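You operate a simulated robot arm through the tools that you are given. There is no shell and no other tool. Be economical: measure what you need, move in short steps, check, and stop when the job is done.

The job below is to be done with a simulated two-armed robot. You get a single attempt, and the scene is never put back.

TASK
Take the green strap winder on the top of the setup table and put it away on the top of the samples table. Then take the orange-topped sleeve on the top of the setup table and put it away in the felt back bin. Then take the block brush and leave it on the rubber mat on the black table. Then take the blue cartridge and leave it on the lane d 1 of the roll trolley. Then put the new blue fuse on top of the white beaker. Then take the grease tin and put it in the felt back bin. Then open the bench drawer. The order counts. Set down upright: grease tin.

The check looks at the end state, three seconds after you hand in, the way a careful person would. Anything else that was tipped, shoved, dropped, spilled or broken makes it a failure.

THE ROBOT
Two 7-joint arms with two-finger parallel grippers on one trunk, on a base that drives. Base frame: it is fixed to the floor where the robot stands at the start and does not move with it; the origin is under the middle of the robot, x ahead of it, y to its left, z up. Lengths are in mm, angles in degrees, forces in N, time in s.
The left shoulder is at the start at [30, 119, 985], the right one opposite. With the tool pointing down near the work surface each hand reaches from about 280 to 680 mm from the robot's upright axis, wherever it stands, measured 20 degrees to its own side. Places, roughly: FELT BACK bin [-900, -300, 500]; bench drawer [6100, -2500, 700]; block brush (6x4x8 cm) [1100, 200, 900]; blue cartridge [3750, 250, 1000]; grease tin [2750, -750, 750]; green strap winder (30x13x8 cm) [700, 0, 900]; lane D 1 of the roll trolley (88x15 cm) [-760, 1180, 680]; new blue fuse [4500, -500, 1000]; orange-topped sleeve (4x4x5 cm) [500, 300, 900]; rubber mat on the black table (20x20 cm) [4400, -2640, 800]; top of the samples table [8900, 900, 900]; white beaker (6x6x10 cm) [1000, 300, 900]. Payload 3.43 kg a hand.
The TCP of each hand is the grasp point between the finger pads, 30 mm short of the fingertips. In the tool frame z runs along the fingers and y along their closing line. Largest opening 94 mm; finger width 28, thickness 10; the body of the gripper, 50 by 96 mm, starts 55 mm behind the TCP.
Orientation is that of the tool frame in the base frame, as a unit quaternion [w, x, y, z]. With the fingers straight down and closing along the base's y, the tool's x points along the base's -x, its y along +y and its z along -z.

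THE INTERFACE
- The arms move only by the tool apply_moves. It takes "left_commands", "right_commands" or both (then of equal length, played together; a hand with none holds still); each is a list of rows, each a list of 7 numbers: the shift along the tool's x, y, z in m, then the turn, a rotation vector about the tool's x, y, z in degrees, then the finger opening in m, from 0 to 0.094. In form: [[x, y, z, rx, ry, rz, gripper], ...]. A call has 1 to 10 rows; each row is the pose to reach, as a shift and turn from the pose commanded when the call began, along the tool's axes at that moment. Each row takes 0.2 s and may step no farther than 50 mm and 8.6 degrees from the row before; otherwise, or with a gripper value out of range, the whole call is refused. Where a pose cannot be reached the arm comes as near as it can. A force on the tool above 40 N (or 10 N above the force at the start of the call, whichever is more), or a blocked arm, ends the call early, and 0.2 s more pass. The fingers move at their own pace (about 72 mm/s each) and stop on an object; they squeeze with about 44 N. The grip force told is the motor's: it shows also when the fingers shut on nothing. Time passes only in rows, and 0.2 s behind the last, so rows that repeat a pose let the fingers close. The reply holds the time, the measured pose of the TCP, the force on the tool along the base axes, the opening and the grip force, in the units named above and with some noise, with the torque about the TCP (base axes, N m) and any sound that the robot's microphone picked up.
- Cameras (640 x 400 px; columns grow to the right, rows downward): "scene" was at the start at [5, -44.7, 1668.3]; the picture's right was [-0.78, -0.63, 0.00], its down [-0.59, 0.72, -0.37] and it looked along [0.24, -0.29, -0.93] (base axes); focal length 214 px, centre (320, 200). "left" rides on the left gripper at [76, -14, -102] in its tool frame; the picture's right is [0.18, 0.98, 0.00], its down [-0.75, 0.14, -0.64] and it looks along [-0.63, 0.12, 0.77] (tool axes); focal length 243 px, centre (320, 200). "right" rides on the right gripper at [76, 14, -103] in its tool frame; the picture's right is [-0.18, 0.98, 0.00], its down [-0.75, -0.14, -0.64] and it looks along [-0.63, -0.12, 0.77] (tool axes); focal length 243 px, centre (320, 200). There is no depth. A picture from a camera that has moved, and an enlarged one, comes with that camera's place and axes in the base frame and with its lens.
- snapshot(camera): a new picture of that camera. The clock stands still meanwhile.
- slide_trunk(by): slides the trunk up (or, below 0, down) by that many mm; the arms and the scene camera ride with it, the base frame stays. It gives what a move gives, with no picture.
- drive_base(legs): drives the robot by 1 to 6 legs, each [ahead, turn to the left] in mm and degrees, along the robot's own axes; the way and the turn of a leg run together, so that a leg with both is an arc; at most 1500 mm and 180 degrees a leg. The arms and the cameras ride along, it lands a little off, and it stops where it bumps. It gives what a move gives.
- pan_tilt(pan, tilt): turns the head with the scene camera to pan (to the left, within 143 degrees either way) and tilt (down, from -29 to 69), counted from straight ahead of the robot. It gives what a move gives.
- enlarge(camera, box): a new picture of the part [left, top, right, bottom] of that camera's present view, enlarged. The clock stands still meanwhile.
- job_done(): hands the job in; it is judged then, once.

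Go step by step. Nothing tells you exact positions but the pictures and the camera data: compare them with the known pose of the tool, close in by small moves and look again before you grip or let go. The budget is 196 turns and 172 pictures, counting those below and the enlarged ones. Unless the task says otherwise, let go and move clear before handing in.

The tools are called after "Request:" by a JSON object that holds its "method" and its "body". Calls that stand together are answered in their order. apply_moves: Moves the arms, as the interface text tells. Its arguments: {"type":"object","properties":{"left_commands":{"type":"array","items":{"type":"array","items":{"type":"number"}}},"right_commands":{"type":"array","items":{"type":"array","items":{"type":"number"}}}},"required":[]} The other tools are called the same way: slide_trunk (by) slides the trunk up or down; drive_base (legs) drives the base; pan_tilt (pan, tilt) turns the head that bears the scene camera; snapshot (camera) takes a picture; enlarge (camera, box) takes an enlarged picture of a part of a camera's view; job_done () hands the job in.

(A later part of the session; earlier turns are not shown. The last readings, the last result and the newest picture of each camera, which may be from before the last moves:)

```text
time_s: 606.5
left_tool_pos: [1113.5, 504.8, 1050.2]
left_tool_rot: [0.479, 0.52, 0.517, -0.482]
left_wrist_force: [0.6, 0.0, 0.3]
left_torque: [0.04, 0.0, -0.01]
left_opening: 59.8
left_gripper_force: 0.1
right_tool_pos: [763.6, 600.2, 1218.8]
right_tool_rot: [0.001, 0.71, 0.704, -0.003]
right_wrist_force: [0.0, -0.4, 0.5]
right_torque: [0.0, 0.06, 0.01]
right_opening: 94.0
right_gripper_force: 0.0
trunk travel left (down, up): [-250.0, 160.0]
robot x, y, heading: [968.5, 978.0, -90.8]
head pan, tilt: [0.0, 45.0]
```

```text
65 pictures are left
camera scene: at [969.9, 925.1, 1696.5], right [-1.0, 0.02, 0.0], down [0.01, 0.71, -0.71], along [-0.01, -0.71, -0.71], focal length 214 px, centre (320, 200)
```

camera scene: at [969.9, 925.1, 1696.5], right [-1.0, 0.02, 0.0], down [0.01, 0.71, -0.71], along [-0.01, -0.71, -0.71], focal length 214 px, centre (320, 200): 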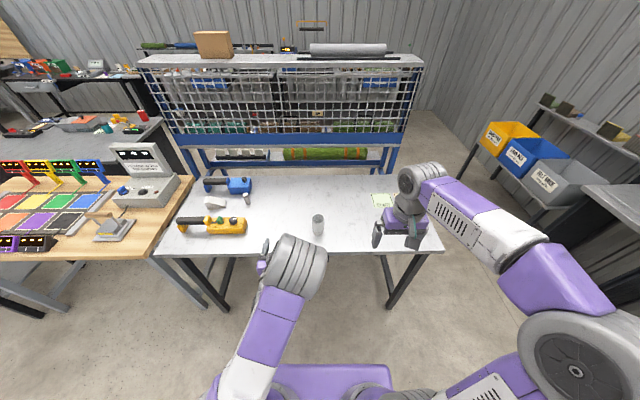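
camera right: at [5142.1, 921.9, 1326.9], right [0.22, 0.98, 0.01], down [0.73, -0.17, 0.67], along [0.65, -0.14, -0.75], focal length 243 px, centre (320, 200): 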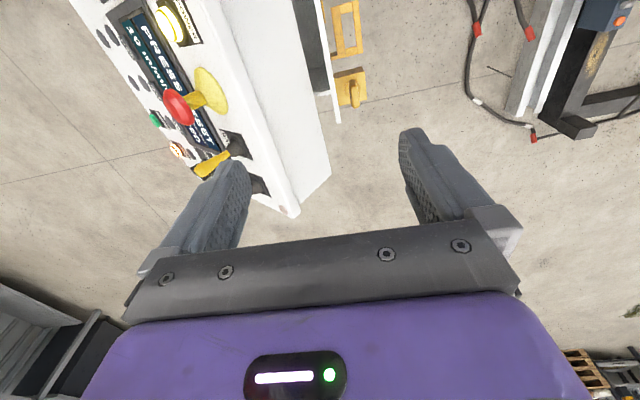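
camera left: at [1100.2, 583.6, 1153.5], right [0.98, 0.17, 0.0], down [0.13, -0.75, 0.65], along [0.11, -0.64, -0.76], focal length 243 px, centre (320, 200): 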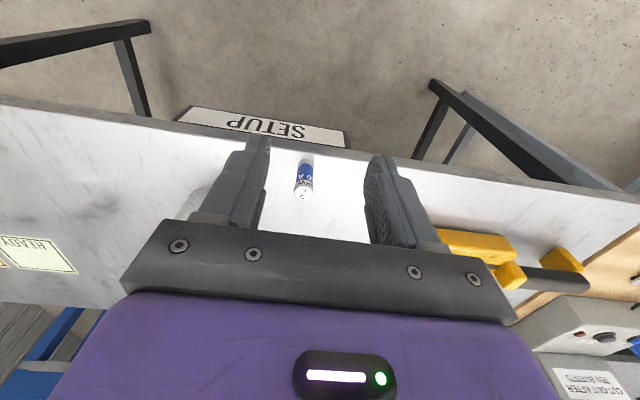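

Pitched as wanted. I'll finish the last 5° and lower to z ≈ 892 in front of the table edge.

Request:
{"method": "apply_moves", "body": {"left_commands": [[0.0, 0, 0, 0, -4.7, 0, 0.06], [0.04, 0, 0.003, 0, -4.7, 0, 0.06], [0.08, 0, 0.006, 0, -4.7, 0, 0.06], [0.12, 0, 0.01, 0, -4.7, 0, 0.06], [0.158, 0, 0.013, 0, -4.7, 0, 0.06]]}}

Request:
{"method": "snapshot", "body": {"camera": "left"}}

Request:
{"method": "enlarge", "body": {"camera": "scene", "box": [220, 190, 340, 290]}}

```text
time_s: 607.7
left_tool_pos: [1113.5, 504.2, 892.8]
left_tool_rot: [-0.5, -0.5, -0.497, 0.503]
left_wrist_force: [0.0, 0.2, -0.4]
left_torque: [0.01, -0.01, 0.02]
left_opening: 60.0
left_gripper_force: 0.1
right_tool_pos: [762.2, 600.5, 1218.9]
right_tool_rot: [0.002, 0.71, 0.704, -0.002]
right_wrist_force: [-0.5, -0.3, -0.2]
right_torque: [-0.04, 0.03, 0.02]
right_opening: 93.9
right_gripper_force: 0.0
trunk travel left (down, up): [-250.0, 160.0]
robot x, y, heading: [967.4, 979.8, -90.7]
head pan, tilt: [0.0, 45.0]
```

```text
64 pictures are left
camera left: at [1101.0, 605.9, 816.3], right [0.98, -0.01, -0.18], down [0.15, 0.65, 0.75], along [0.11, -0.76, 0.64], focal length 243 px, centre (320, 200)
```

left: 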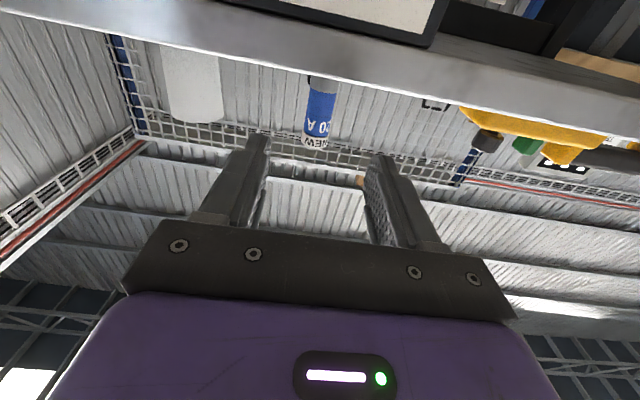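

```text
4.00 times, centred on (280, 240) of scene
camera zoom: at [967.9, 925.6, 1696.5], right [-1.0, 0.02, 0.0], down [0.01, 0.71, -0.71], along [-0.01, -0.71, -0.71], focal length 858 px, centre (480, 40)
```

zoom: 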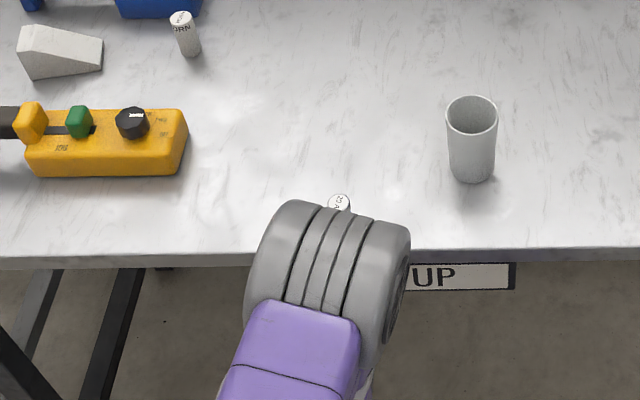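

The fuse is centred ahead. I'll advance 88 mm and close.

Request:
{"method": "apply_moves", "body": {"left_commands": [[0, -0.002, 0.03, 0, 0, 0, 0.06], [0, -0.002, 0.06, 0, 0, 0, 0.06], [0, -0.002, 0.087, 0, 0, 0, 0.06]]}}

Request:
{"method": "snapshot", "body": {"camera": "left"}}

```text
time_s: 608.5
left_tool_pos: [1109.7, 416.1, 892.1]
left_tool_rot: [-0.499, -0.502, -0.495, 0.504]
left_wrist_force: [-0.5, -0.6, 0.1]
left_torque: [0.0, -0.01, -0.01]
left_opening: 60.0
left_gripper_force: 0.1
right_tool_pos: [762.6, 601.3, 1218.4]
right_tool_rot: [0.001, 0.711, 0.704, -0.002]
right_wrist_force: [0.8, -0.5, 0.6]
right_torque: [-0.01, 0.0, -0.02]
right_opening: 94.2
right_gripper_force: 0.0
trunk travel left (down, up): [-250.0, 160.0]
robot x, y, heading: [968.6, 979.7, -90.8]
head pan, tilt: [0.0, 45.0]
```

```text
62 pictures are left
camera left: at [1097.9, 518.8, 816.4], right [0.98, -0.01, -0.18], down [0.15, 0.64, 0.75], along [0.11, -0.76, 0.64], focal length 243 px, centre (320, 200)
```

left: 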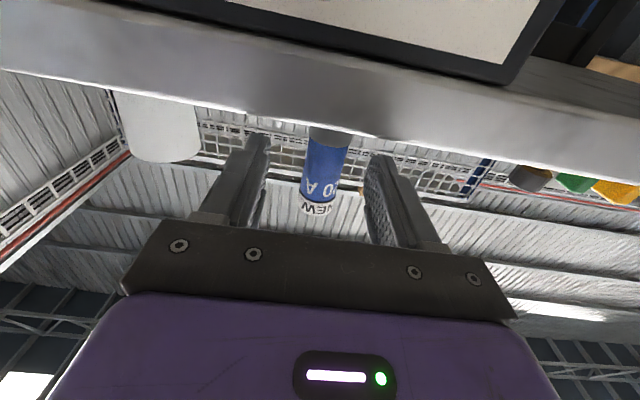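

Request:
{"method": "apply_moves", "body": {"left_commands": [[0, 0, 0, 0, 0, 0, 0.03], [0, 0, 0, 0, 0, 0, 0.0], [0, 0, 0, 0, 0, 0, 0.0], [0, 0, 0, 0, 0, 0, 0.0]]}}

Request:
{"method": "apply_moves", "body": {"left_commands": [[-0.03, 0, 0, 0, 0, 0, 0], [-0.07, 0, 0, 0, 0, 0, 0], [-0.11, 0, -0.02, 0, 0, 0, 0], [-0.15, 0, -0.05, 0, 0, 0, 0], [-0.18, 0, -0.09, 0, 0, 0, 0]]}}

Request:
{"method": "snapshot", "body": {"camera": "left"}}

```text
time_s: 609.5
left_tool_pos: [1110.8, 417.3, 891.5]
left_tool_rot: [-0.499, -0.502, -0.496, 0.504]
left_wrist_force: [-0.3, 0.4, 0.6]
left_torque: [-0.03, 0.05, -0.02]
left_opening: 22.8
left_gripper_force: 44.4
right_tool_pos: [762.5, 600.3, 1217.3]
right_tool_rot: [0.002, 0.711, 0.703, -0.002]
right_wrist_force: [-0.7, -0.3, 0.5]
right_torque: [0.01, 0.01, -0.05]
right_opening: 93.9
right_gripper_force: 0.0
trunk travel left (down, up): [-250.0, 160.0]
robot x, y, heading: [965.8, 975.7, -90.8]
head pan, tilt: [0.0, 45.0]
```

```text
time_s: 610.7
left_tool_pos: [1110.0, 505.3, 1071.7]
left_tool_rot: [-0.499, -0.501, -0.496, 0.504]
left_wrist_force: [-0.6, 0.7, -0.3]
left_torque: [0.0, -0.02, -0.03]
left_opening: 22.4
left_gripper_force: 44.2
left hand out of reach, approached as far as the arm can: row 5
right_tool_pos: [761.8, 602.3, 1218.2]
right_tool_rot: [0.002, 0.711, 0.704, -0.003]
right_wrist_force: [0.2, -0.1, -0.6]
right_torque: [-0.01, -0.01, -0.01]
right_opening: 94.1
right_gripper_force: 0.0
trunk travel left (down, up): [-250.0, 160.0]
robot x, y, heading: [968.4, 977.0, -91.2]
head pan, tilt: [0.0, 45.0]
```

```text
61 pictures are left
camera left: at [1096.8, 606.7, 995.9], right [0.98, -0.01, -0.18], down [0.15, 0.64, 0.75], along [0.11, -0.76, 0.64], focal length 243 px, centre (320, 200)
```

left: 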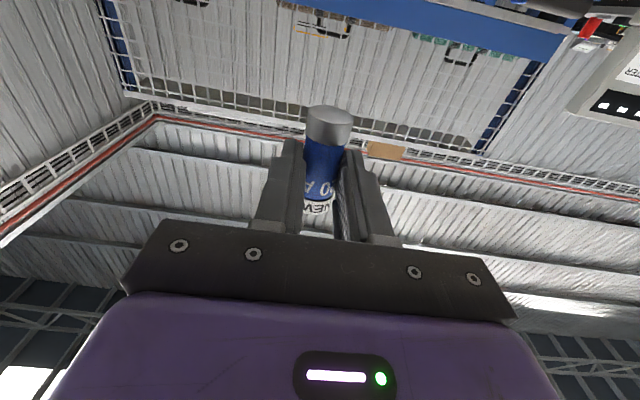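

Gripped across its middle. I'll pitch the tool back to pointing down, so the fuse lies level.

Request:
{"method": "apply_moves", "body": {"left_commands": [[0, 0, 0, 0, 8.5, 0, 0], [0, 0, 0, 0, 17, 0, 0], [0, 0, 0, 0, 25.5, 0, 0], [0, 0, 0, 0, 34, 0, 0], [0, 0, 0, 0, 42.5, 0, 0], [0, 0, 0, 0, 51, 0, 0], [0, 0, 0, 0, 59.5, 0, 0], [0, 0, 0, 0, 68, 0, 0], [0, 0, 0, 0, 76.5, 0, 0], [0, 0, 0, 0, 85, 0, 0]]}}

Request:
{"method": "apply_moves", "body": {"left_commands": [[0, 0, 0, 0, 4.7, 0, 0], [0, 0, -0.04, 0, 4.7, 0, 0]]}}

Request:
{"method": "snapshot", "body": {"camera": "left"}}

```text
time_s: 612.9
left_tool_pos: [1110.1, 503.5, 1071.8]
left_tool_rot: [0.032, 0.71, 0.702, -0.032]
left_wrist_force: [0.1, 0.7, -0.3]
left_torque: [0.01, 0.01, 0.0]
left_opening: 22.3
left_gripper_force: 43.3
left hand out of reach, approached as far as the arm can: row 1
right_tool_pos: [762.0, 600.2, 1217.9]
right_tool_rot: [0.001, 0.71, 0.704, -0.002]
right_wrist_force: [1.0, 0.4, 0.8]
right_torque: [0.04, 0.0, 0.0]
right_opening: 94.2
right_gripper_force: 0.1
trunk travel left (down, up): [-250.0, 160.0]
robot x, y, heading: [971.4, 981.8, -91.1]
head pan, tilt: [0.0, 45.0]
```

```text
time_s: 613.5
left_tool_pos: [1110.0, 509.3, 1111.2]
left_tool_rot: [0.003, 0.71, 0.704, -0.004]
left_wrist_force: [-0.5, -0.9, -0.3]
left_torque: [0.01, 0.01, 0.0]
left_opening: 22.3
left_gripper_force: 43.8
right_tool_pos: [761.3, 602.0, 1218.6]
right_tool_rot: [0.003, 0.711, 0.703, -0.003]
right_wrist_force: [-0.7, -1.0, -0.3]
right_torque: [-0.05, -0.01, -0.03]
right_opening: 94.1
right_gripper_force: 0.0
trunk travel left (down, up): [-250.0, 160.0]
robot x, y, heading: [968.3, 978.1, -91.2]
head pan, tilt: [0.0, 45.0]
```

```text
60 pictures are left
camera left: at [1097.4, 586.8, 1215.1], right [0.98, 0.17, 0.0], down [0.13, -0.75, 0.65], along [0.11, -0.64, -0.76], focal length 243 px, centre (320, 200)
```

left: 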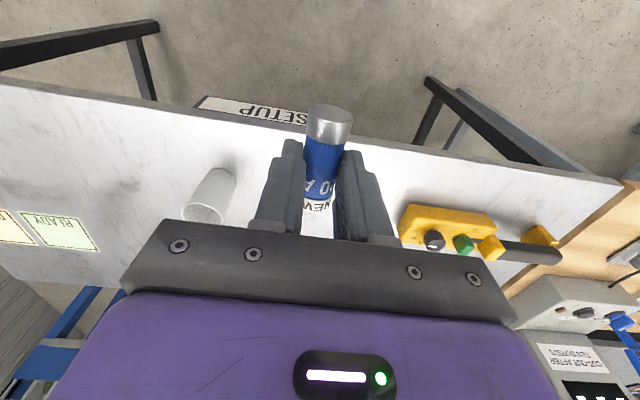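

The fuse lies level in the hand, its underside about 34 mm below the TCP. I'll drive forward 180 mm and bring it over near the beaker.

Request:
{"method": "drive_base", "body": {"legs": [[180, 0]]}}

Request:
{"method": "apply_moves", "body": {"left_commands": [[0, -0.035, 0, 0, 0, 0, 0], [0, -0.07, 0, 0, 0, 0, 0], [0, -0.105, 0, 0, 0, 0, 0], [0, -0.14, 0.01, 0, 0, 0, 0]]}}

Request:
{"method": "snapshot", "body": {"camera": "left"}}

Request:
{"method": "enlarge", "body": {"camera": "scene", "box": [250, 180, 390, 280]}}

```text
time_s: 615.0
left_tool_pos: [1108.0, 331.9, 1111.5]
left_tool_rot: [0.003, 0.71, 0.704, -0.004]
left_wrist_force: [0.7, 0.0, -0.2]
left_torque: [0.02, -0.02, -0.01]
left_opening: 22.6
left_gripper_force: 43.9
right_tool_pos: [759.5, 424.1, 1217.5]
right_tool_rot: [0.002, 0.71, 0.704, -0.001]
right_wrist_force: [-0.8, 0.1, 0.8]
right_torque: [0.01, -0.01, 0.0]
right_opening: 94.1
right_gripper_force: 0.1
trunk travel left (down, up): [-250.0, 160.0]
robot x, y, heading: [962.7, 802.8, -91.1]
head pan, tilt: [0.0, 45.0]
```

```text
time_s: 616.0
left_tool_pos: [965.9, 331.6, 1101.9]
left_tool_rot: [0.004, 0.71, 0.704, -0.004]
left_wrist_force: [-0.8, -0.5, -1.7]
left_torque: [0.01, 0.01, 0.01]
left_opening: 22.5
left_gripper_force: 43.8
right_tool_pos: [758.2, 424.8, 1218.1]
right_tool_rot: [0.002, 0.711, 0.704, -0.001]
right_wrist_force: [-0.8, -0.7, -0.6]
right_torque: [-0.02, -0.04, 0.0]
right_opening: 94.1
right_gripper_force: 0.1
trunk travel left (down, up): [-250.0, 160.0]
robot x, y, heading: [967.1, 804.9, -91.2]
head pan, tilt: [0.0, 45.0]
```

```text
59 pictures are left
camera left: at [952.7, 408.3, 1204.0], right [0.98, 0.18, 0.0], down [0.13, -0.75, 0.65], along [0.11, -0.64, -0.76], focal length 243 px, centre (320, 200)
```

left: 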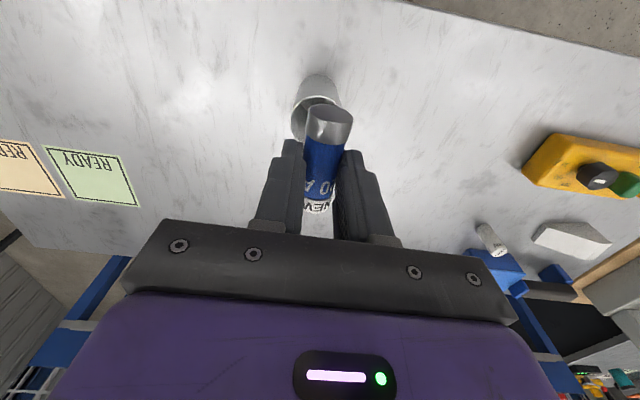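

```text
4.00 times, centred on (320, 230) of scene
camera zoom: at [963.5, 748.4, 1696.5], right [-1.0, 0.02, 0.0], down [0.01, 0.71, -0.71], along [-0.01, -0.71, -0.71], focal length 858 px, centre (320, 80)
```

zoom: 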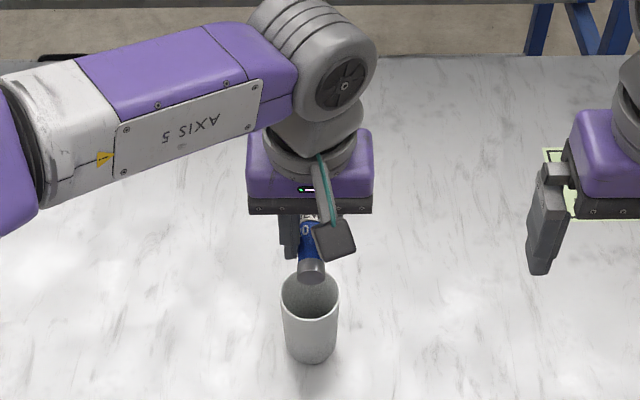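

Beaker centre is about [967, 306], rim near z 960 and 56 mm across. I'll go over it with the fuse just above the rim and check.

Request:
{"method": "apply_moves", "body": {"left_commands": [[-0.013, 0.0, 0.03, 0, 0, 0, 0], [-0.0256, 0.001, 0.06, 0, 0, 0, 0], [-0.0256, 0.001, 0.088, 0, 0, 0, 0]]}}

Request:
{"method": "snapshot", "body": {"camera": "left"}}

Request:
{"method": "enlarge", "body": {"camera": "scene", "box": [280, 200, 350, 270]}}

Request:
{"method": "enlarge", "body": {"camera": "right", "box": [320, 0, 640, 200]}}

```text
time_s: 616.8
left_tool_pos: [966.4, 304.7, 1013.8]
left_tool_rot: [0.004, 0.711, 0.704, -0.004]
left_wrist_force: [0.1, 0.3, -1.3]
left_torque: [-0.03, -0.01, 0.0]
left_opening: 22.7
left_gripper_force: 43.9
right_tool_pos: [759.8, 424.9, 1217.6]
right_tool_rot: [0.002, 0.71, 0.704, -0.002]
right_wrist_force: [0.5, -0.1, 0.5]
right_torque: [0.02, 0.0, -0.02]
right_opening: 93.8
right_gripper_force: 0.0
trunk travel left (down, up): [-250.0, 160.0]
robot x, y, heading: [966.0, 803.9, -91.1]
head pan, tilt: [0.0, 45.0]
```

```text
57 pictures are left
camera left: at [955.1, 382.1, 1116.7], right [0.98, 0.18, 0.0], down [0.13, -0.75, 0.65], along [0.11, -0.64, -0.76], focal length 243 px, centre (320, 200)
```

left: 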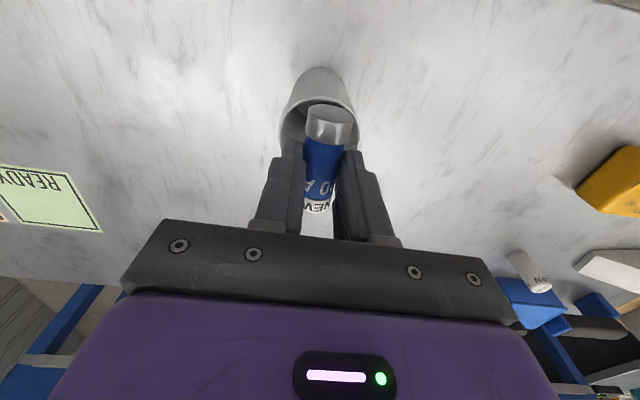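

```text
5.71 times, centred on (315, 235) of scene
camera zoom: at [964.7, 748.7, 1696.5], right [-1.0, 0.02, 0.0], down [0.01, 0.71, -0.71], along [-0.01, -0.71, -0.71], focal length 1226 px, centre (349, 0)
```

zoom: 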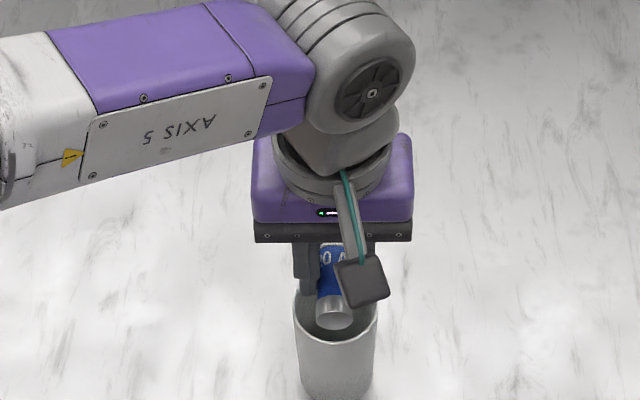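

```text
2.00 times, centred on (480, 100) of right
camera zoom: at [773.7, 500.6, 1320.3], right [0.98, -0.19, 0.0], down [-0.15, -0.75, 0.65], along [-0.12, -0.63, -0.76], focal length 485 px, centre (0, 400)
```

zoom: 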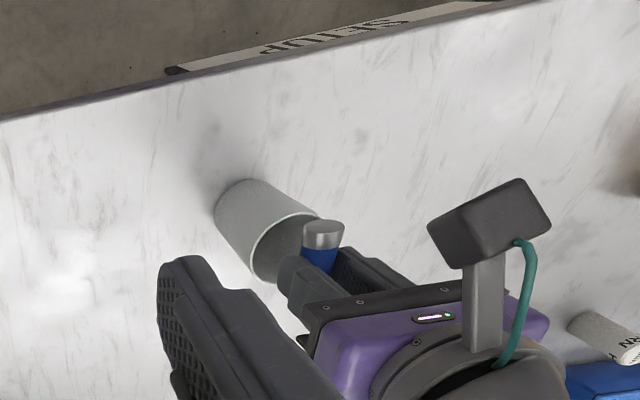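

Fuse and beaker are centred on each other within about 1–2 mm. I'll lower gently.

Request:
{"method": "apply_moves", "body": {"left_commands": [[0, 0.001, 0.006, 0, 0, 0, 0], [0, 0.001, 0.011, 0, 0, 0, 0], [0, 0.001, 0.014, 0, 0, 0, 0], [0, 0.001, 0.016, 0, 0, 0, 0]]}}

Request:
{"method": "enlarge", "body": {"camera": "right", "box": [400, 60, 540, 160]}}

```text
time_s: 617.8
left_tool_pos: [968.8, 306.3, 997.5]
left_tool_rot: [0.003, 0.711, 0.703, -0.004]
left_wrist_force: [0.0, 0.4, -0.4]
left_torque: [0.0, 0.0, 0.01]
left_opening: 22.3
left_gripper_force: 43.6
right_tool_pos: [758.0, 423.1, 1217.7]
right_tool_rot: [0.002, 0.711, 0.704, -0.002]
right_wrist_force: [-0.1, -0.3, -0.5]
right_torque: [0.01, 0.0, -0.02]
right_opening: 94.4
right_gripper_force: 0.1
trunk travel left (down, up): [-250.0, 160.0]
robot x, y, heading: [965.1, 799.0, -91.0]
head pan, tilt: [0.0, 45.0]
```

```text
4.00 times, centred on (470, 110) of right
camera zoom: at [773.7, 501.0, 1320.4], right [0.98, -0.19, 0.0], down [-0.15, -0.75, 0.65], along [-0.12, -0.63, -0.76], focal length 970 px, centre (-280, 560)
```

zoom: 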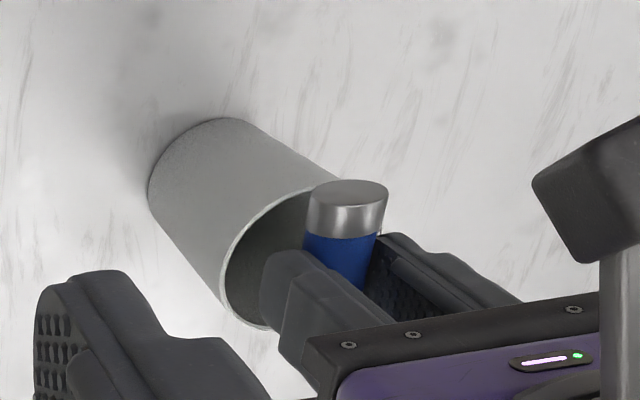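

Request:
{"method": "apply_moves", "body": {"left_commands": [[0, 0, 0.0015, 0, 0, 0, 0], [0, 0, 0.003, 0, 0, 0, 0], [0, 0, 0.003, 0, 0, 0, 0]]}}

Request:
{"method": "apply_moves", "body": {"left_commands": [[0, 0, 0.001, 0, 0, 0, 0], [0, 0, 0.002, 0, 0, 0, 0], [0, 0, 0.002, 0, 0, 0, 0]]}}

Request:
{"method": "enlarge", "body": {"camera": "right", "box": [400, 60, 540, 160]}}

```text
time_s: 618.6
left_tool_pos: [969.2, 306.6, 994.0]
left_tool_rot: [0.003, 0.71, 0.704, -0.004]
left_wrist_force: [-0.8, -0.7, -0.7]
left_torque: [-0.01, 0.0, -0.03]
left_opening: 22.2
left_gripper_force: 44.2
right_tool_pos: [759.6, 424.5, 1219.9]
right_tool_rot: [0.002, 0.71, 0.704, -0.002]
right_wrist_force: [0.4, -0.7, 0.1]
right_torque: [-0.02, 0.04, 0.02]
right_opening: 94.0
right_gripper_force: 0.1
trunk travel left (down, up): [-250.0, 160.0]
robot x, y, heading: [961.7, 800.7, -90.9]
head pan, tilt: [0.0, 45.0]
```

```text
time_s: 619.4
left_tool_pos: [970.4, 306.3, 992.8]
left_tool_rot: [0.004, 0.71, 0.704, -0.003]
left_wrist_force: [-0.2, 0.3, 0.4]
left_torque: [0.01, 0.03, 0.03]
left_opening: 22.4
left_gripper_force: 43.6
right_tool_pos: [759.1, 422.7, 1218.4]
right_tool_rot: [0.001, 0.711, 0.704, -0.002]
right_wrist_force: [0.0, -0.3, 0.1]
right_torque: [-0.01, 0.0, 0.0]
right_opening: 93.6
right_gripper_force: 0.2
trunk travel left (down, up): [-250.0, 160.0]
robot x, y, heading: [964.2, 803.8, -91.0]
head pan, tilt: [0.0, 45.0]
```

```text
4.00 times, centred on (470, 110) of right
camera zoom: at [773.7, 501.0, 1320.4], right [0.98, -0.19, 0.0], down [-0.15, -0.75, 0.65], along [-0.12, -0.63, -0.76], focal length 970 px, centre (-280, 560)
```

zoom: 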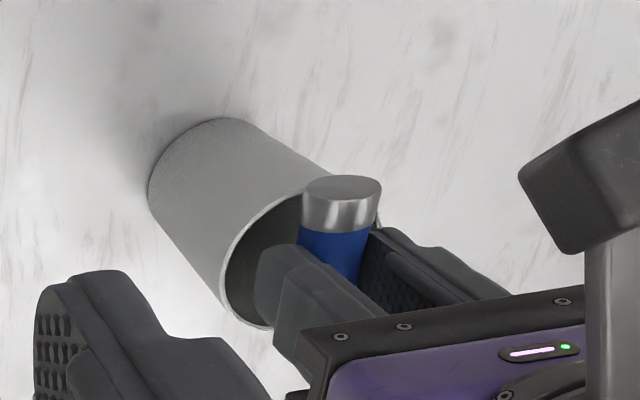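

Request:
{"method": "apply_moves", "body": {"left_commands": [[0, 0, 0.001, 0, 0, 0, 0], [0, 0, 0.002, 0, 0, 0, 0], [0, 0, 0.002, 0, 0, 0, 0]]}}

Request:
{"method": "apply_moves", "body": {"left_commands": [[0, 0, 0.001, 0, 0, 0, 0], [0, 0, 0.002, 0, 0, 0, 0], [0, 0, 0.002, 0, 0, 0, 0]]}}

Request:
{"method": "enlarge", "body": {"camera": "scene", "box": [280, 200, 350, 270]}}

Request:
{"method": "snapshot", "body": {"camera": "left"}}

```text
time_s: 620.2
left_tool_pos: [969.0, 305.4, 990.0]
left_tool_rot: [0.004, 0.71, 0.704, -0.004]
left_wrist_force: [-0.6, -0.4, -0.1]
left_torque: [0.0, 0.02, 0.01]
left_opening: 22.5
left_gripper_force: 43.8
right_tool_pos: [758.7, 423.8, 1217.8]
right_tool_rot: [0.002, 0.71, 0.704, -0.002]
right_wrist_force: [0.2, -0.6, -0.2]
right_torque: [0.01, 0.03, 0.03]
right_opening: 93.8
right_gripper_force: 0.1
trunk travel left (down, up): [-250.0, 160.0]
robot x, y, heading: [965.9, 801.3, -91.0]
head pan, tilt: [0.0, 45.0]
```

```text
time_s: 621.0
left_tool_pos: [969.0, 307.1, 989.5]
left_tool_rot: [0.004, 0.71, 0.704, -0.004]
left_wrist_force: [0.6, 0.2, 5.3]
left_torque: [0.17, -0.05, 0.01]
left_opening: 22.1
left_gripper_force: 43.8
right_tool_pos: [759.4, 424.9, 1218.3]
right_tool_rot: [0.002, 0.71, 0.704, -0.002]
right_wrist_force: [-0.3, -0.1, 0.6]
right_torque: [-0.01, 0.02, 0.0]
right_opening: 93.7
right_gripper_force: 0.0
trunk travel left (down, up): [-250.0, 160.0]
robot x, y, heading: [969.7, 801.6, -91.0]
head pan, tilt: [0.0, 45.0]
```

```text
5.71 times, centred on (315, 235) of scene
camera zoom: at [964.7, 749.7, 1696.6], right [-1.0, 0.02, 0.0], down [0.01, 0.71, -0.71], along [-0.01, -0.71, -0.71], focal length 1226 px, centre (349, 0)
```

zoom: 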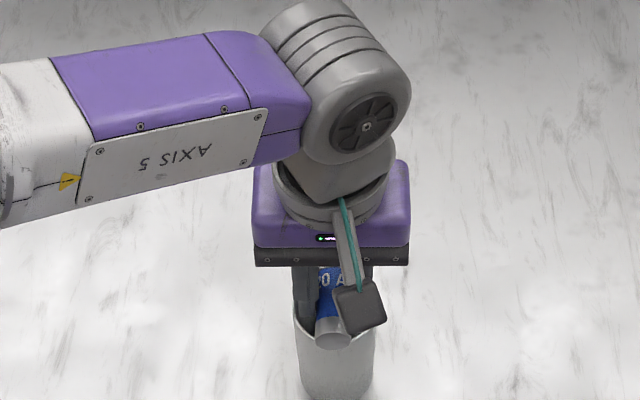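

```text
51 pictures are left
camera left: at [956.2, 383.3, 1091.9], right [0.98, 0.18, 0.0], down [0.13, -0.75, 0.65], along [0.11, -0.64, -0.76], focal length 243 px, centre (320, 200)
```

left: 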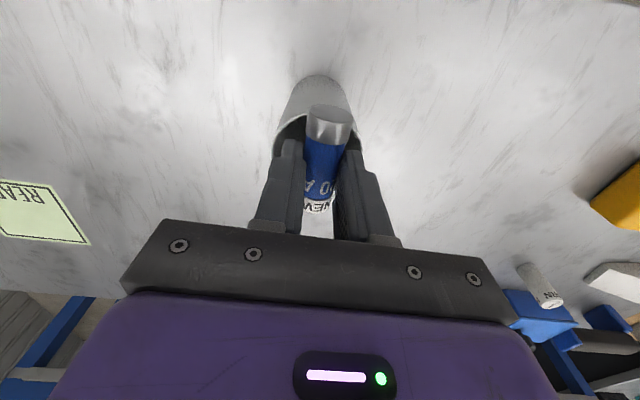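

Light contact with the rim (5 N). I'll open gently a little at a time.

Request:
{"method": "apply_moves", "body": {"left_commands": [[0, 0, 0, 0, 0, 0, 0.024], [0, 0, 0, 0, 0, 0, 0.027], [0, 0, 0, 0, 0, 0, 0.03], [0, 0, 0, 0, 0, 0, 0.035], [0, 0, 0, 0, 0, 0, 0.042]]}}

Request:
{"method": "snapshot", "body": {"camera": "left"}}

```text
time_s: 622.2
left_tool_pos: [969.2, 306.4, 989.6]
left_tool_rot: [0.004, 0.71, 0.704, -0.004]
left_wrist_force: [0.6, -0.6, 0.4]
left_torque: [0.02, 0.0, 0.01]
left_opening: 42.3
left_gripper_force: 0.1
right_tool_pos: [759.8, 424.6, 1218.9]
right_tool_rot: [0.002, 0.71, 0.704, -0.002]
right_wrist_force: [0.1, -0.5, 0.7]
right_torque: [0.0, -0.02, 0.04]
right_opening: 94.1
right_gripper_force: 0.1
trunk travel left (down, up): [-250.0, 160.0]
robot x, y, heading: [968.7, 797.8, -90.8]
head pan, tilt: [0.0, 45.0]
```

```text
50 pictures are left
camera left: at [956.3, 383.0, 1091.5], right [0.98, 0.18, 0.0], down [0.13, -0.75, 0.65], along [0.11, -0.64, -0.76], focal length 243 px, centre (320, 200)
```

left: 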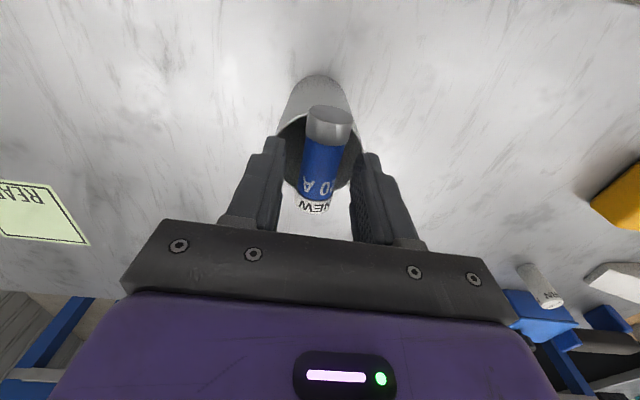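

The fuse rests across the rim. I'll rise straight up slowly and clear off.

Request:
{"method": "apply_moves", "body": {"left_commands": [[0, 0, -0.01, 0, 0, 0, 0.046], [0, 0, -0.025, 0, 0, 0, 0.046], [0, 0, -0.05, 0, 0, 0, 0.046], [0, 0, -0.09, 0, 0, 0, 0.046], [0.02, 0, -0.13, 0, 0, 0, 0.046], [0.06, 0.02, -0.15, 0, 0, 0, 0.05], [0.1, 0.04, -0.17, 0, 0, 0, 0.06]]}}

Request:
{"method": "snapshot", "body": {"camera": "left"}}

Request:
{"method": "enlarge", "body": {"camera": "scene", "box": [270, 190, 370, 280]}}

```text
time_s: 623.8
left_tool_pos: [1009.6, 408.8, 1158.3]
left_tool_rot: [0.005, 0.71, 0.704, -0.004]
left_wrist_force: [-0.3, -0.1, 0.0]
left_torque: [0.01, 0.0, 0.03]
left_opening: 60.0
left_gripper_force: 0.2
right_tool_pos: [759.9, 426.0, 1218.5]
right_tool_rot: [0.003, 0.711, 0.704, -0.003]
right_wrist_force: [-0.4, 0.3, -0.3]
right_torque: [0.01, 0.01, 0.01]
right_opening: 93.9
right_gripper_force: 0.0
trunk travel left (down, up): [-250.0, 160.0]
robot x, y, heading: [964.3, 803.6, -91.2]
head pan, tilt: [0.0, 45.0]
```

```text
49 pictures are left
camera left: at [997.0, 486.7, 1261.0], right [0.98, 0.17, 0.0], down [0.13, -0.75, 0.65], along [0.11, -0.64, -0.76], focal length 243 px, centre (320, 200)
```

left: 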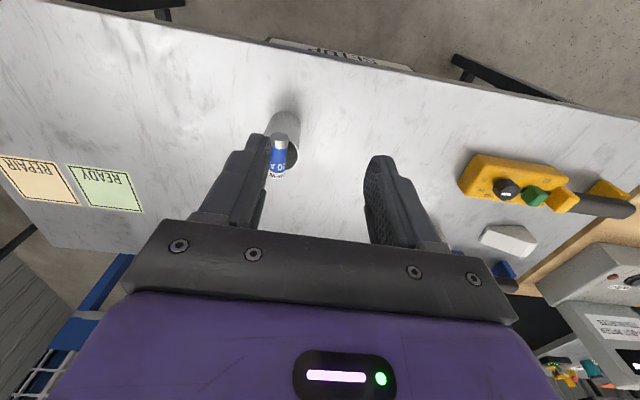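

```text
4.44 times, centred on (320, 235) of scene
camera zoom: at [965.0, 751.2, 1696.6], right [-1.0, 0.02, 0.0], down [0.01, 0.71, -0.71], along [-0.01, -0.71, -0.71], focal length 953 px, centre (320, 44)
```

zoom: 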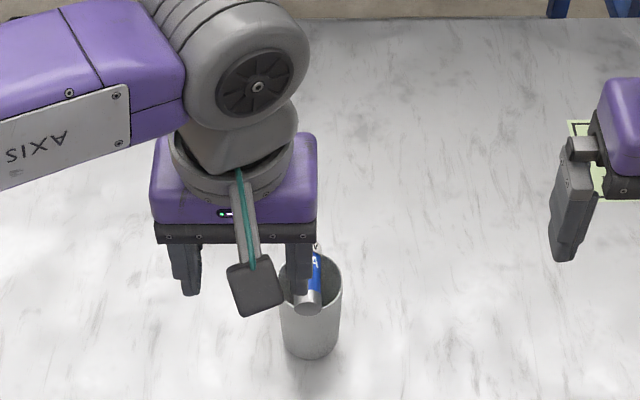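

The fuse lies across the beaker. Next the grease tin: I'll back away and drive round the west end to the south aisle.

Request:
{"method": "apply_moves", "body": {"left_commands": [[0.01, 0.03, -0.01, 0, 0, 0, 0.09], [0.02, 0.07, -0.015, 0, 0, 0, 0.09], [0.03, 0.1, -0.015, 0, 0, 0, 0.09]]}}

Request:
{"method": "drive_base", "body": {"legs": [[-430, 0], [0, -89], [1150, 0], [0, 90], [1500, 0], [1350, 0]]}}

Request:
{"method": "drive_base", "body": {"legs": [[0, 90], [1500, 0], [1150, 0]]}}

Request:
{"method": "pan_tilt", "body": {"pan": 80, "tilt": 35}}

Request:
{"method": "snapshot", "body": {"camera": "scene"}}

```text
time_s: 624.6
left_tool_pos: [1110.3, 437.7, 1172.1]
left_tool_rot: [0.003, 0.71, 0.704, -0.003]
left_wrist_force: [-0.2, 0.1, -0.9]
left_torque: [-0.02, -0.02, -0.04]
left_opening: 90.0
left_gripper_force: 0.1
right_tool_pos: [759.2, 424.9, 1219.1]
right_tool_rot: [0.002, 0.71, 0.704, -0.002]
right_wrist_force: [0.1, 0.9, -0.1]
right_torque: [0.01, 0.02, 0.01]
right_opening: 93.8
right_gripper_force: 0.1
trunk travel left (down, up): [-250.0, 160.0]
robot x, y, heading: [967.2, 801.0, -91.1]
head pan, tilt: [0.0, 45.0]
```

```text
time_s: 653.7
left_tool_pos: [-59.3, -1983.6, 1171.7]
left_tool_rot: [0.004, 0.71, 0.704, -0.004]
left_wrist_force: [-0.8, 0.8, 0.4]
left_torque: [0.03, -0.01, -0.01]
left_opening: 89.9
left_gripper_force: 0.1
right_tool_pos: [-409.5, -1996.7, 1218.3]
right_tool_rot: [0.002, 0.71, 0.704, -0.002]
right_wrist_force: [-0.1, -0.4, 0.2]
right_torque: [-0.01, 0.01, 0.02]
right_opening: 94.2
right_gripper_force: 0.1
trunk travel left (down, up): [-250.0, 160.0]
robot x, y, heading: [-198.3, -1618.1, -90.8]
head pan, tilt: [0.0, 45.0]
```

```text
time_s: 670.4
left_tool_pos: [2801.4, -1542.2, 1171.1]
left_tool_rot: [0.005, 0.011, 1.0, 0.0]
left_wrist_force: [0.0, 0.5, -0.6]
left_torque: [-0.03, 0.0, -0.03]
left_opening: 89.9
left_gripper_force: 0.1
right_tool_pos: [2810.7, -1892.6, 1217.1]
right_tool_rot: [0.003, 0.01, 1.0, 0.0]
right_wrist_force: [-0.5, 0.5, -0.6]
right_torque: [0.05, 0.0, -0.01]
right_opening: 94.1
right_gripper_force: 0.0
trunk travel left (down, up): [-250.0, 160.0]
robot x, y, heading: [2433.8, -1681.1, -1.6]
head pan, tilt: [0.0, 45.0]
```

```text
time_s: 671.9
left_tool_pos: [2801.4, -1540.2, 1171.7]
left_tool_rot: [0.005, 0.01, 1.0, 0.001]
left_wrist_force: [0.4, 0.1, -0.1]
left_torque: [-0.01, -0.01, 0.02]
left_opening: 90.2
left_gripper_force: 0.0
right_tool_pos: [2810.3, -1891.8, 1218.0]
right_tool_rot: [0.004, 0.011, 1.0, 0.0]
right_wrist_force: [-0.3, 0.4, -0.1]
right_torque: [0.0, -0.01, 0.02]
right_opening: 94.1
right_gripper_force: 0.1
trunk travel left (down, up): [-250.0, 160.0]
robot x, y, heading: [2437.7, -1680.4, -1.8]
head pan, tilt: [80.0, 35.0]
```

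```text
47 pictures are left
camera scene: at [2422.8, -1594.1, 1711.4], right [0.98, -0.2, 0.0], down [-0.12, -0.56, -0.82], along [0.17, 0.8, -0.57], focal length 214 px, centre (320, 200)
```

scene: 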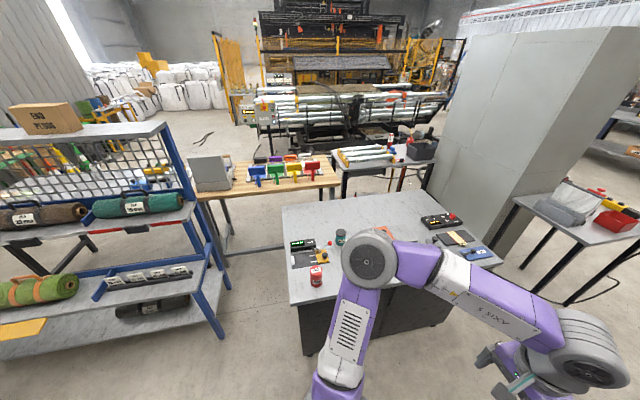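

Request:
{"method": "enlarge", "body": {"camera": "scene", "box": [270, 190, 400, 310]}}

```text
3.33 times, centred on (335, 250) of scene
camera zoom: at [2422.8, -1594.1, 1711.4], right [0.98, -0.2, 0.0], down [-0.12, -0.56, -0.82], along [0.17, 0.8, -0.57], focal length 715 px, centre (270, 33)
```

zoom: 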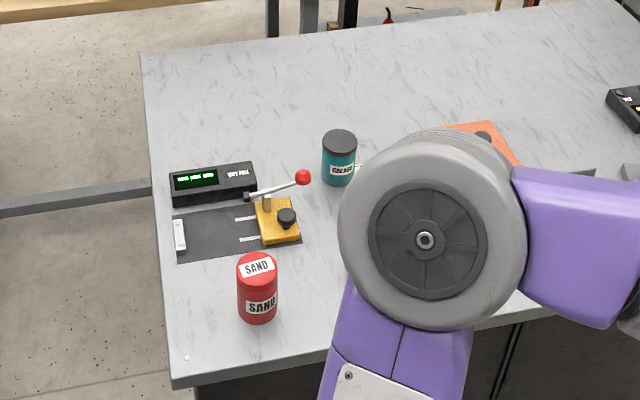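

The teal GREASE tin stands at about [2730, -750], bench top about z 750–790. I'll square up to it from the south.

Request:
{"method": "drive_base", "body": {"legs": [[450, 1.7], [0, 90], [330, 0]]}}

Request:
{"method": "pan_tilt", "body": {"pan": 0, "tilt": 50}}

Request:
{"method": "snapshot", "body": {"camera": "scene"}}

Request:
{"method": "snapshot", "body": {"camera": "left"}}

```text
time_s: 680.3
left_tool_pos: [2727.2, -999.1, 1171.5]
left_tool_rot: [-0.003, 0.715, -0.699, -0.004]
left_wrist_force: [-1.1, -0.8, 0.4]
left_torque: [0.01, -0.01, 0.04]
left_opening: 89.9
left_gripper_force: 0.1
right_tool_pos: [3076.2, -975.3, 1218.5]
right_tool_rot: [-0.001, 0.716, -0.699, -0.002]
right_wrist_force: [0.1, 0.6, -1.0]
right_torque: [0.0, -0.03, -0.01]
right_opening: 94.2
right_gripper_force: 0.0
trunk travel left (down, up): [-250.0, 160.0]
robot x, y, heading: [2883.7, -1359.4, 90.9]
head pan, tilt: [80.0, 35.0]
```

```text
time_s: 681.8
left_tool_pos: [2726.5, -999.2, 1171.6]
left_tool_rot: [-0.003, 0.715, -0.699, -0.005]
left_wrist_force: [0.6, -0.6, 0.0]
left_torque: [-0.01, 0.0, -0.01]
left_opening: 90.2
left_gripper_force: 0.0
right_tool_pos: [3076.7, -974.6, 1217.5]
right_tool_rot: [-0.002, 0.715, -0.699, -0.003]
right_wrist_force: [0.6, 0.4, 0.3]
right_torque: [-0.03, 0.01, -0.02]
right_opening: 94.1
right_gripper_force: 0.2
trunk travel left (down, up): [-250.0, 160.0]
robot x, y, heading: [2879.5, -1358.3, 91.1]
head pan, tilt: [0.0, 50.0]
```

```text
45 pictures are left
camera scene: at [2880.2, -1311.7, 1689.7], right [1.0, 0.02, 0.0], down [0.01, -0.77, -0.64], along [-0.01, 0.64, -0.77], focal length 214 px, centre (320, 200)
```

scene: 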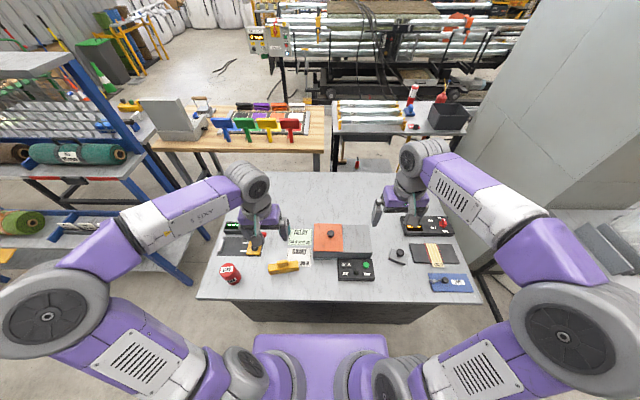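

```text
44 pictures are left
camera left: at [2743.6, -1076.0, 1275.0], right [-0.98, -0.21, 0.0], down [-0.16, 0.74, 0.65], along [-0.13, 0.64, -0.76], focal length 243 px, centre (320, 200)
```

left: 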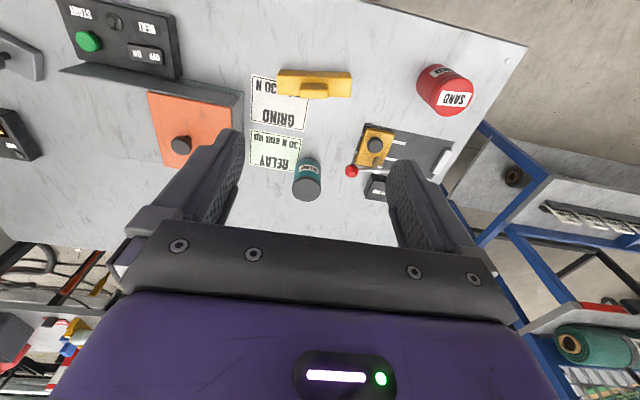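

The tin's lid is at about [2712, -781, 895]. I'll bring the hand above it and recheck.

Request:
{"method": "apply_moves", "body": {"left_commands": [[-0.036, 0.002, 0.02, 0, 0, 0, 0.09], [-0.072, 0.004, 0.045, 0, 0, 0, 0.09], [-0.108, 0.006, 0.07, 0, 0, 0, 0.09], [-0.144, 0.008, 0.095, 0, 0, 0, 0.09], [-0.18, 0.01, 0.12, 0, 0, 0, 0.09], [-0.216, 0.011, 0.15, 0, 0, 0, 0.09]]}}

Request:
{"method": "snapshot", "body": {"camera": "left"}}

```text
time_s: 683.2
left_tool_pos: [2709.6, -781.4, 1023.3]
left_tool_rot: [-0.004, 0.716, -0.698, -0.004]
left_wrist_force: [0.1, 0.1, -0.3]
left_torque: [-0.02, 0.01, 0.0]
left_opening: 90.0
left_gripper_force: 0.0
right_tool_pos: [3076.8, -973.6, 1219.1]
right_tool_rot: [-0.002, 0.715, -0.699, -0.001]
right_wrist_force: [-0.1, 0.5, -0.4]
right_torque: [0.0, 0.02, 0.01]
right_opening: 94.0
right_gripper_force: 0.0
trunk travel left (down, up): [-250.0, 160.0]
robot x, y, heading: [2883.1, -1359.7, 90.7]
head pan, tilt: [0.0, 50.0]
```

```text
43 pictures are left
camera left: at [2727.4, -858.1, 1125.9], right [-0.98, -0.21, 0.0], down [-0.16, 0.74, 0.65], along [-0.13, 0.64, -0.76], focal length 243 px, centre (320, 200)
```

left: 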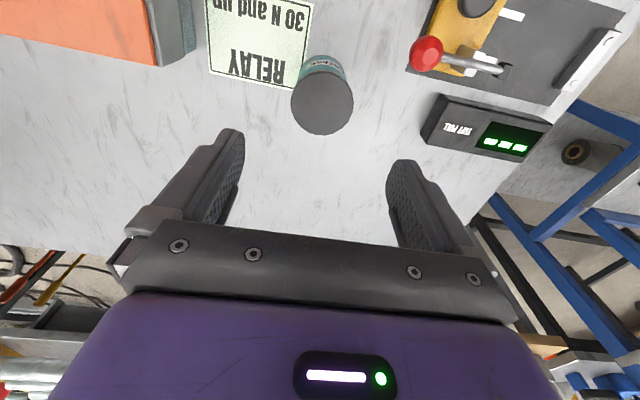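

Well centred. I'll descend to z ≈ 868, watching for contact, then close.

Request:
{"method": "apply_moves", "body": {"left_commands": [[0, 0, 0.04, 0, 0, 0, 0.09], [0, 0, 0.08, 0, 0, 0, 0.09], [0, 0, 0.115, 0, 0, 0, 0.09]]}}

Request:
{"method": "snapshot", "body": {"camera": "left"}}

```text
time_s: 684.0
left_tool_pos: [2709.0, -778.8, 907.6]
left_tool_rot: [-0.002, 0.715, -0.699, -0.004]
left_wrist_force: [0.2, 0.1, 0.2]
left_torque: [0.01, 0.0, -0.02]
left_opening: 90.1
left_gripper_force: 0.1
right_tool_pos: [3075.8, -974.4, 1219.1]
right_tool_rot: [-0.002, 0.715, -0.699, -0.002]
right_wrist_force: [0.7, 0.5, -0.1]
right_torque: [-0.03, -0.01, -0.02]
right_opening: 93.7
right_gripper_force: 0.1
trunk travel left (down, up): [-250.0, 160.0]
robot x, y, heading: [2880.1, -1358.5, 90.8]
head pan, tilt: [0.0, 50.0]
```

```text
42 pictures are left
camera left: at [2726.7, -857.5, 1010.8], right [-0.98, -0.21, 0.0], down [-0.16, 0.74, 0.65], along [-0.13, 0.64, -0.76], focal length 243 px, centre (320, 200)
```

left: 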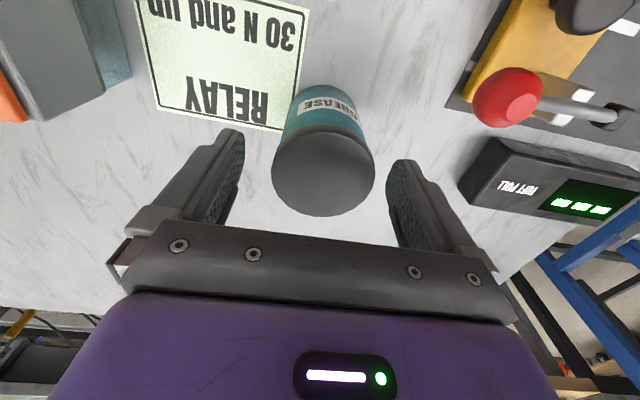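

Centred; lid at z ≈ 895. Down another 42 mm and close.

Request:
{"method": "apply_moves", "body": {"left_commands": [[0.0, 0, 0.02, 0, 0, 0, 0.086], [-0.002, 0, 0.042, 0, 0, 0, 0.086], [-0.002, 0, 0.042, 0, 0, 0, 0.0], [-0.002, 0, 0.042, 0, 0, 0, 0.0], [-0.002, 0, 0.042, 0, 0, 0, 0.0]]}}

Request:
{"method": "apply_moves", "body": {"left_commands": [[0, 0, -0.03, 0, 0, 0, 0], [0, 0, -0.07, 0, 0, 0, 0], [0, 0, -0.11, 0, 0, 0, 0], [0, 0, -0.15, 0, 0, 0, 0], [0.03, -0.01, -0.18, 0, 0, 0, 0], [0.07, -0.01, -0.21, 0, 0, 0, 0], [0.11, -0.01, -0.24, 0, 0, 0, 0], [0.15, -0.01, -0.26, 0, 0, 0, 0], [0.19, -0.01, -0.28, 0, 0, 0, 0], [0.22, -0.01, -0.29, 0, 0, 0, 0]]}}

Request:
{"method": "snapshot", "body": {"camera": "left"}}

```text
time_s: 685.2
left_tool_pos: [2710.0, -776.9, 866.5]
left_tool_rot: [-0.003, 0.715, -0.699, -0.004]
left_wrist_force: [0.3, -0.6, -0.4]
left_torque: [0.08, -0.04, -0.03]
left_opening: 57.3
left_gripper_force: 44.0
right_tool_pos: [3077.4, -974.7, 1218.8]
right_tool_rot: [-0.003, 0.715, -0.699, -0.002]
right_wrist_force: [0.7, -0.1, -0.2]
right_torque: [-0.01, 0.0, 0.03]
right_opening: 94.1
right_gripper_force: 0.0
trunk travel left (down, up): [-250.0, 160.0]
robot x, y, heading: [2880.4, -1357.9, 90.9]
head pan, tilt: [0.0, 50.0]
```

```text
time_s: 687.4
left_tool_pos: [2725.1, -1003.0, 1155.6]
left_tool_rot: [-0.003, 0.716, -0.698, -0.003]
left_wrist_force: [0.6, -0.7, -3.1]
left_torque: [0.01, -0.02, -0.01]
left_opening: 57.3
left_gripper_force: 44.0
right_tool_pos: [3077.2, -975.1, 1218.1]
right_tool_rot: [-0.004, 0.715, -0.699, -0.003]
right_wrist_force: [-0.3, -0.4, -0.6]
right_torque: [-0.03, -0.02, 0.0]
right_opening: 94.0
right_gripper_force: 0.1
trunk travel left (down, up): [-250.0, 160.0]
robot x, y, heading: [2880.3, -1356.8, 90.8]
head pan, tilt: [0.0, 50.0]
```

```text
41 pictures are left
camera left: at [2742.5, -1079.3, 1258.1], right [-0.98, -0.21, 0.0], down [-0.16, 0.74, 0.65], along [-0.13, 0.64, -0.76], focal length 243 px, centre (320, 200)
```

left: 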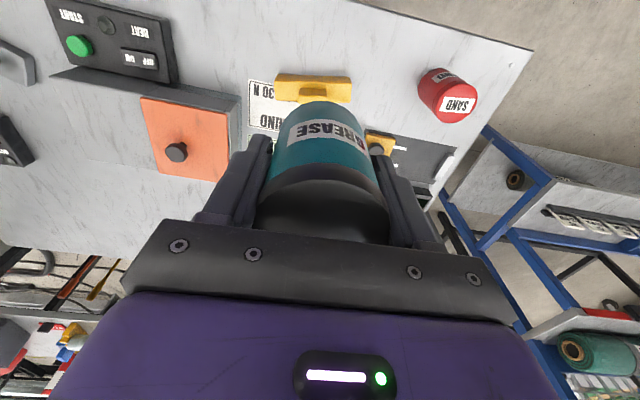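

The tin is held upright. I'll drive back to the felt bin.

Request:
{"method": "drive_base", "body": {"legs": [[-300, 0], [0, 89.2], [1500, 0], [1500, 0], [80, 0]]}}

Request:
{"method": "drive_base", "body": {"legs": [[0, -90], [1500, 0], [50, 0], [0, 90]]}}

```text
time_s: 708.0
left_tool_pos: [-562.0, -1819.6, 1154.0]
left_tool_rot: [0.001, 1.0, 0.007, -0.005]
left_wrist_force: [0.2, -0.6, -2.5]
left_torque: [-0.03, -0.03, 0.05]
left_opening: 57.1
left_gripper_force: 44.4
right_tool_pos: [-585.4, -1467.2, 1218.1]
right_tool_rot: [0.0, 1.0, 0.008, -0.002]
right_wrist_force: [0.1, 0.5, -0.7]
right_torque: [0.04, 0.0, -0.02]
right_opening: 93.9
right_gripper_force: 0.0
trunk travel left (down, up): [-250.0, 160.0]
robot x, y, heading: [-200.9, -1664.7, -179.8]
head pan, tilt: [0.0, 50.0]
```

```text
time_s: 723.6
left_tool_pos: [-548.2, -257.7, 1154.4]
left_tool_rot: [0.0, 1.0, -0.003, -0.006]
left_wrist_force: [-0.1, -0.7, -2.1]
left_torque: [0.02, -0.02, -0.03]
left_opening: 57.2
left_gripper_force: 43.8
right_tool_pos: [-564.7, 95.2, 1218.5]
right_tool_rot: [-0.001, 1.0, -0.003, -0.003]
right_wrist_force: [-0.2, -1.0, 0.3]
right_torque: [-0.01, -0.01, 0.02]
right_opening: 94.0
right_gripper_force: 0.1
trunk travel left (down, up): [-250.0, 160.0]
robot x, y, heading: [-185.2, -108.0, 179.3]
head pan, tilt: [0.0, 50.0]
```

I'll move in, lower the trunk and bring the tin over the free back-right part of the bin.

Request:
{"method": "drive_base", "body": {"legs": [[220, 0.5]]}}

Request:
{"method": "slide_trunk", "body": {"by": -150}}

Request:
{"method": "snapshot", "body": {"camera": "left"}}

```text
time_s: 725.3
left_tool_pos: [-765.3, -256.8, 1154.5]
left_tool_rot: [0.0, 1.0, 0.001, -0.006]
left_wrist_force: [0.3, 0.1, -2.5]
left_torque: [0.0, 0.01, -0.01]
left_opening: 57.2
left_gripper_force: 43.8
right_tool_pos: [-784.8, 94.9, 1218.1]
right_tool_rot: [0.0, 1.0, 0.001, -0.003]
right_wrist_force: [0.1, 0.1, 0.4]
right_torque: [0.02, 0.01, 0.0]
right_opening: 94.0
right_gripper_force: 0.1
trunk travel left (down, up): [-250.0, 160.0]
robot x, y, heading: [-401.9, -107.6, 179.6]
head pan, tilt: [0.0, 50.0]
```

```text
time_s: 727.1
left_tool_pos: [-765.7, -257.3, 1006.0]
left_tool_rot: [0.002, 1.0, 0.001, -0.005]
left_wrist_force: [-0.7, 0.3, -2.8]
left_torque: [0.0, -0.05, 0.01]
left_opening: 56.8
left_gripper_force: 44.1
right_tool_pos: [-783.7, 93.9, 1069.1]
right_tool_rot: [0.0, 1.0, 0.001, -0.003]
right_wrist_force: [-0.3, 0.5, -1.0]
right_torque: [0.0, -0.02, 0.0]
right_opening: 93.9
right_gripper_force: 0.1
trunk travel left (down, up): [-100.0, 310.0]
robot x, y, heading: [-404.0, -108.2, 179.6]
head pan, tilt: [0.0, 50.0]
```

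```text
40 pictures are left
camera left: at [-687.0, -242.8, 1108.1], right [0.19, -0.98, 0.0], down [-0.75, -0.14, 0.65], along [-0.64, -0.12, -0.76], focal length 243 px, centre (320, 200)
```

left: 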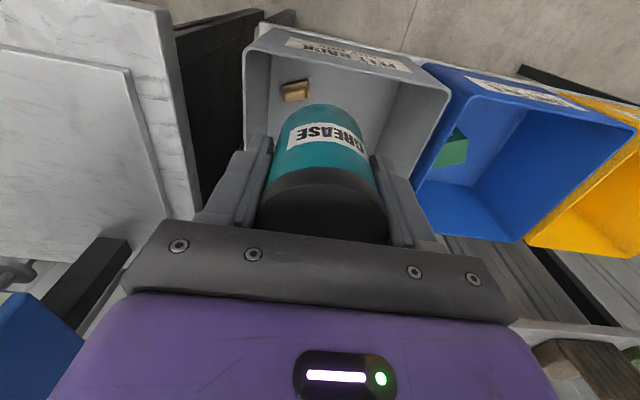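

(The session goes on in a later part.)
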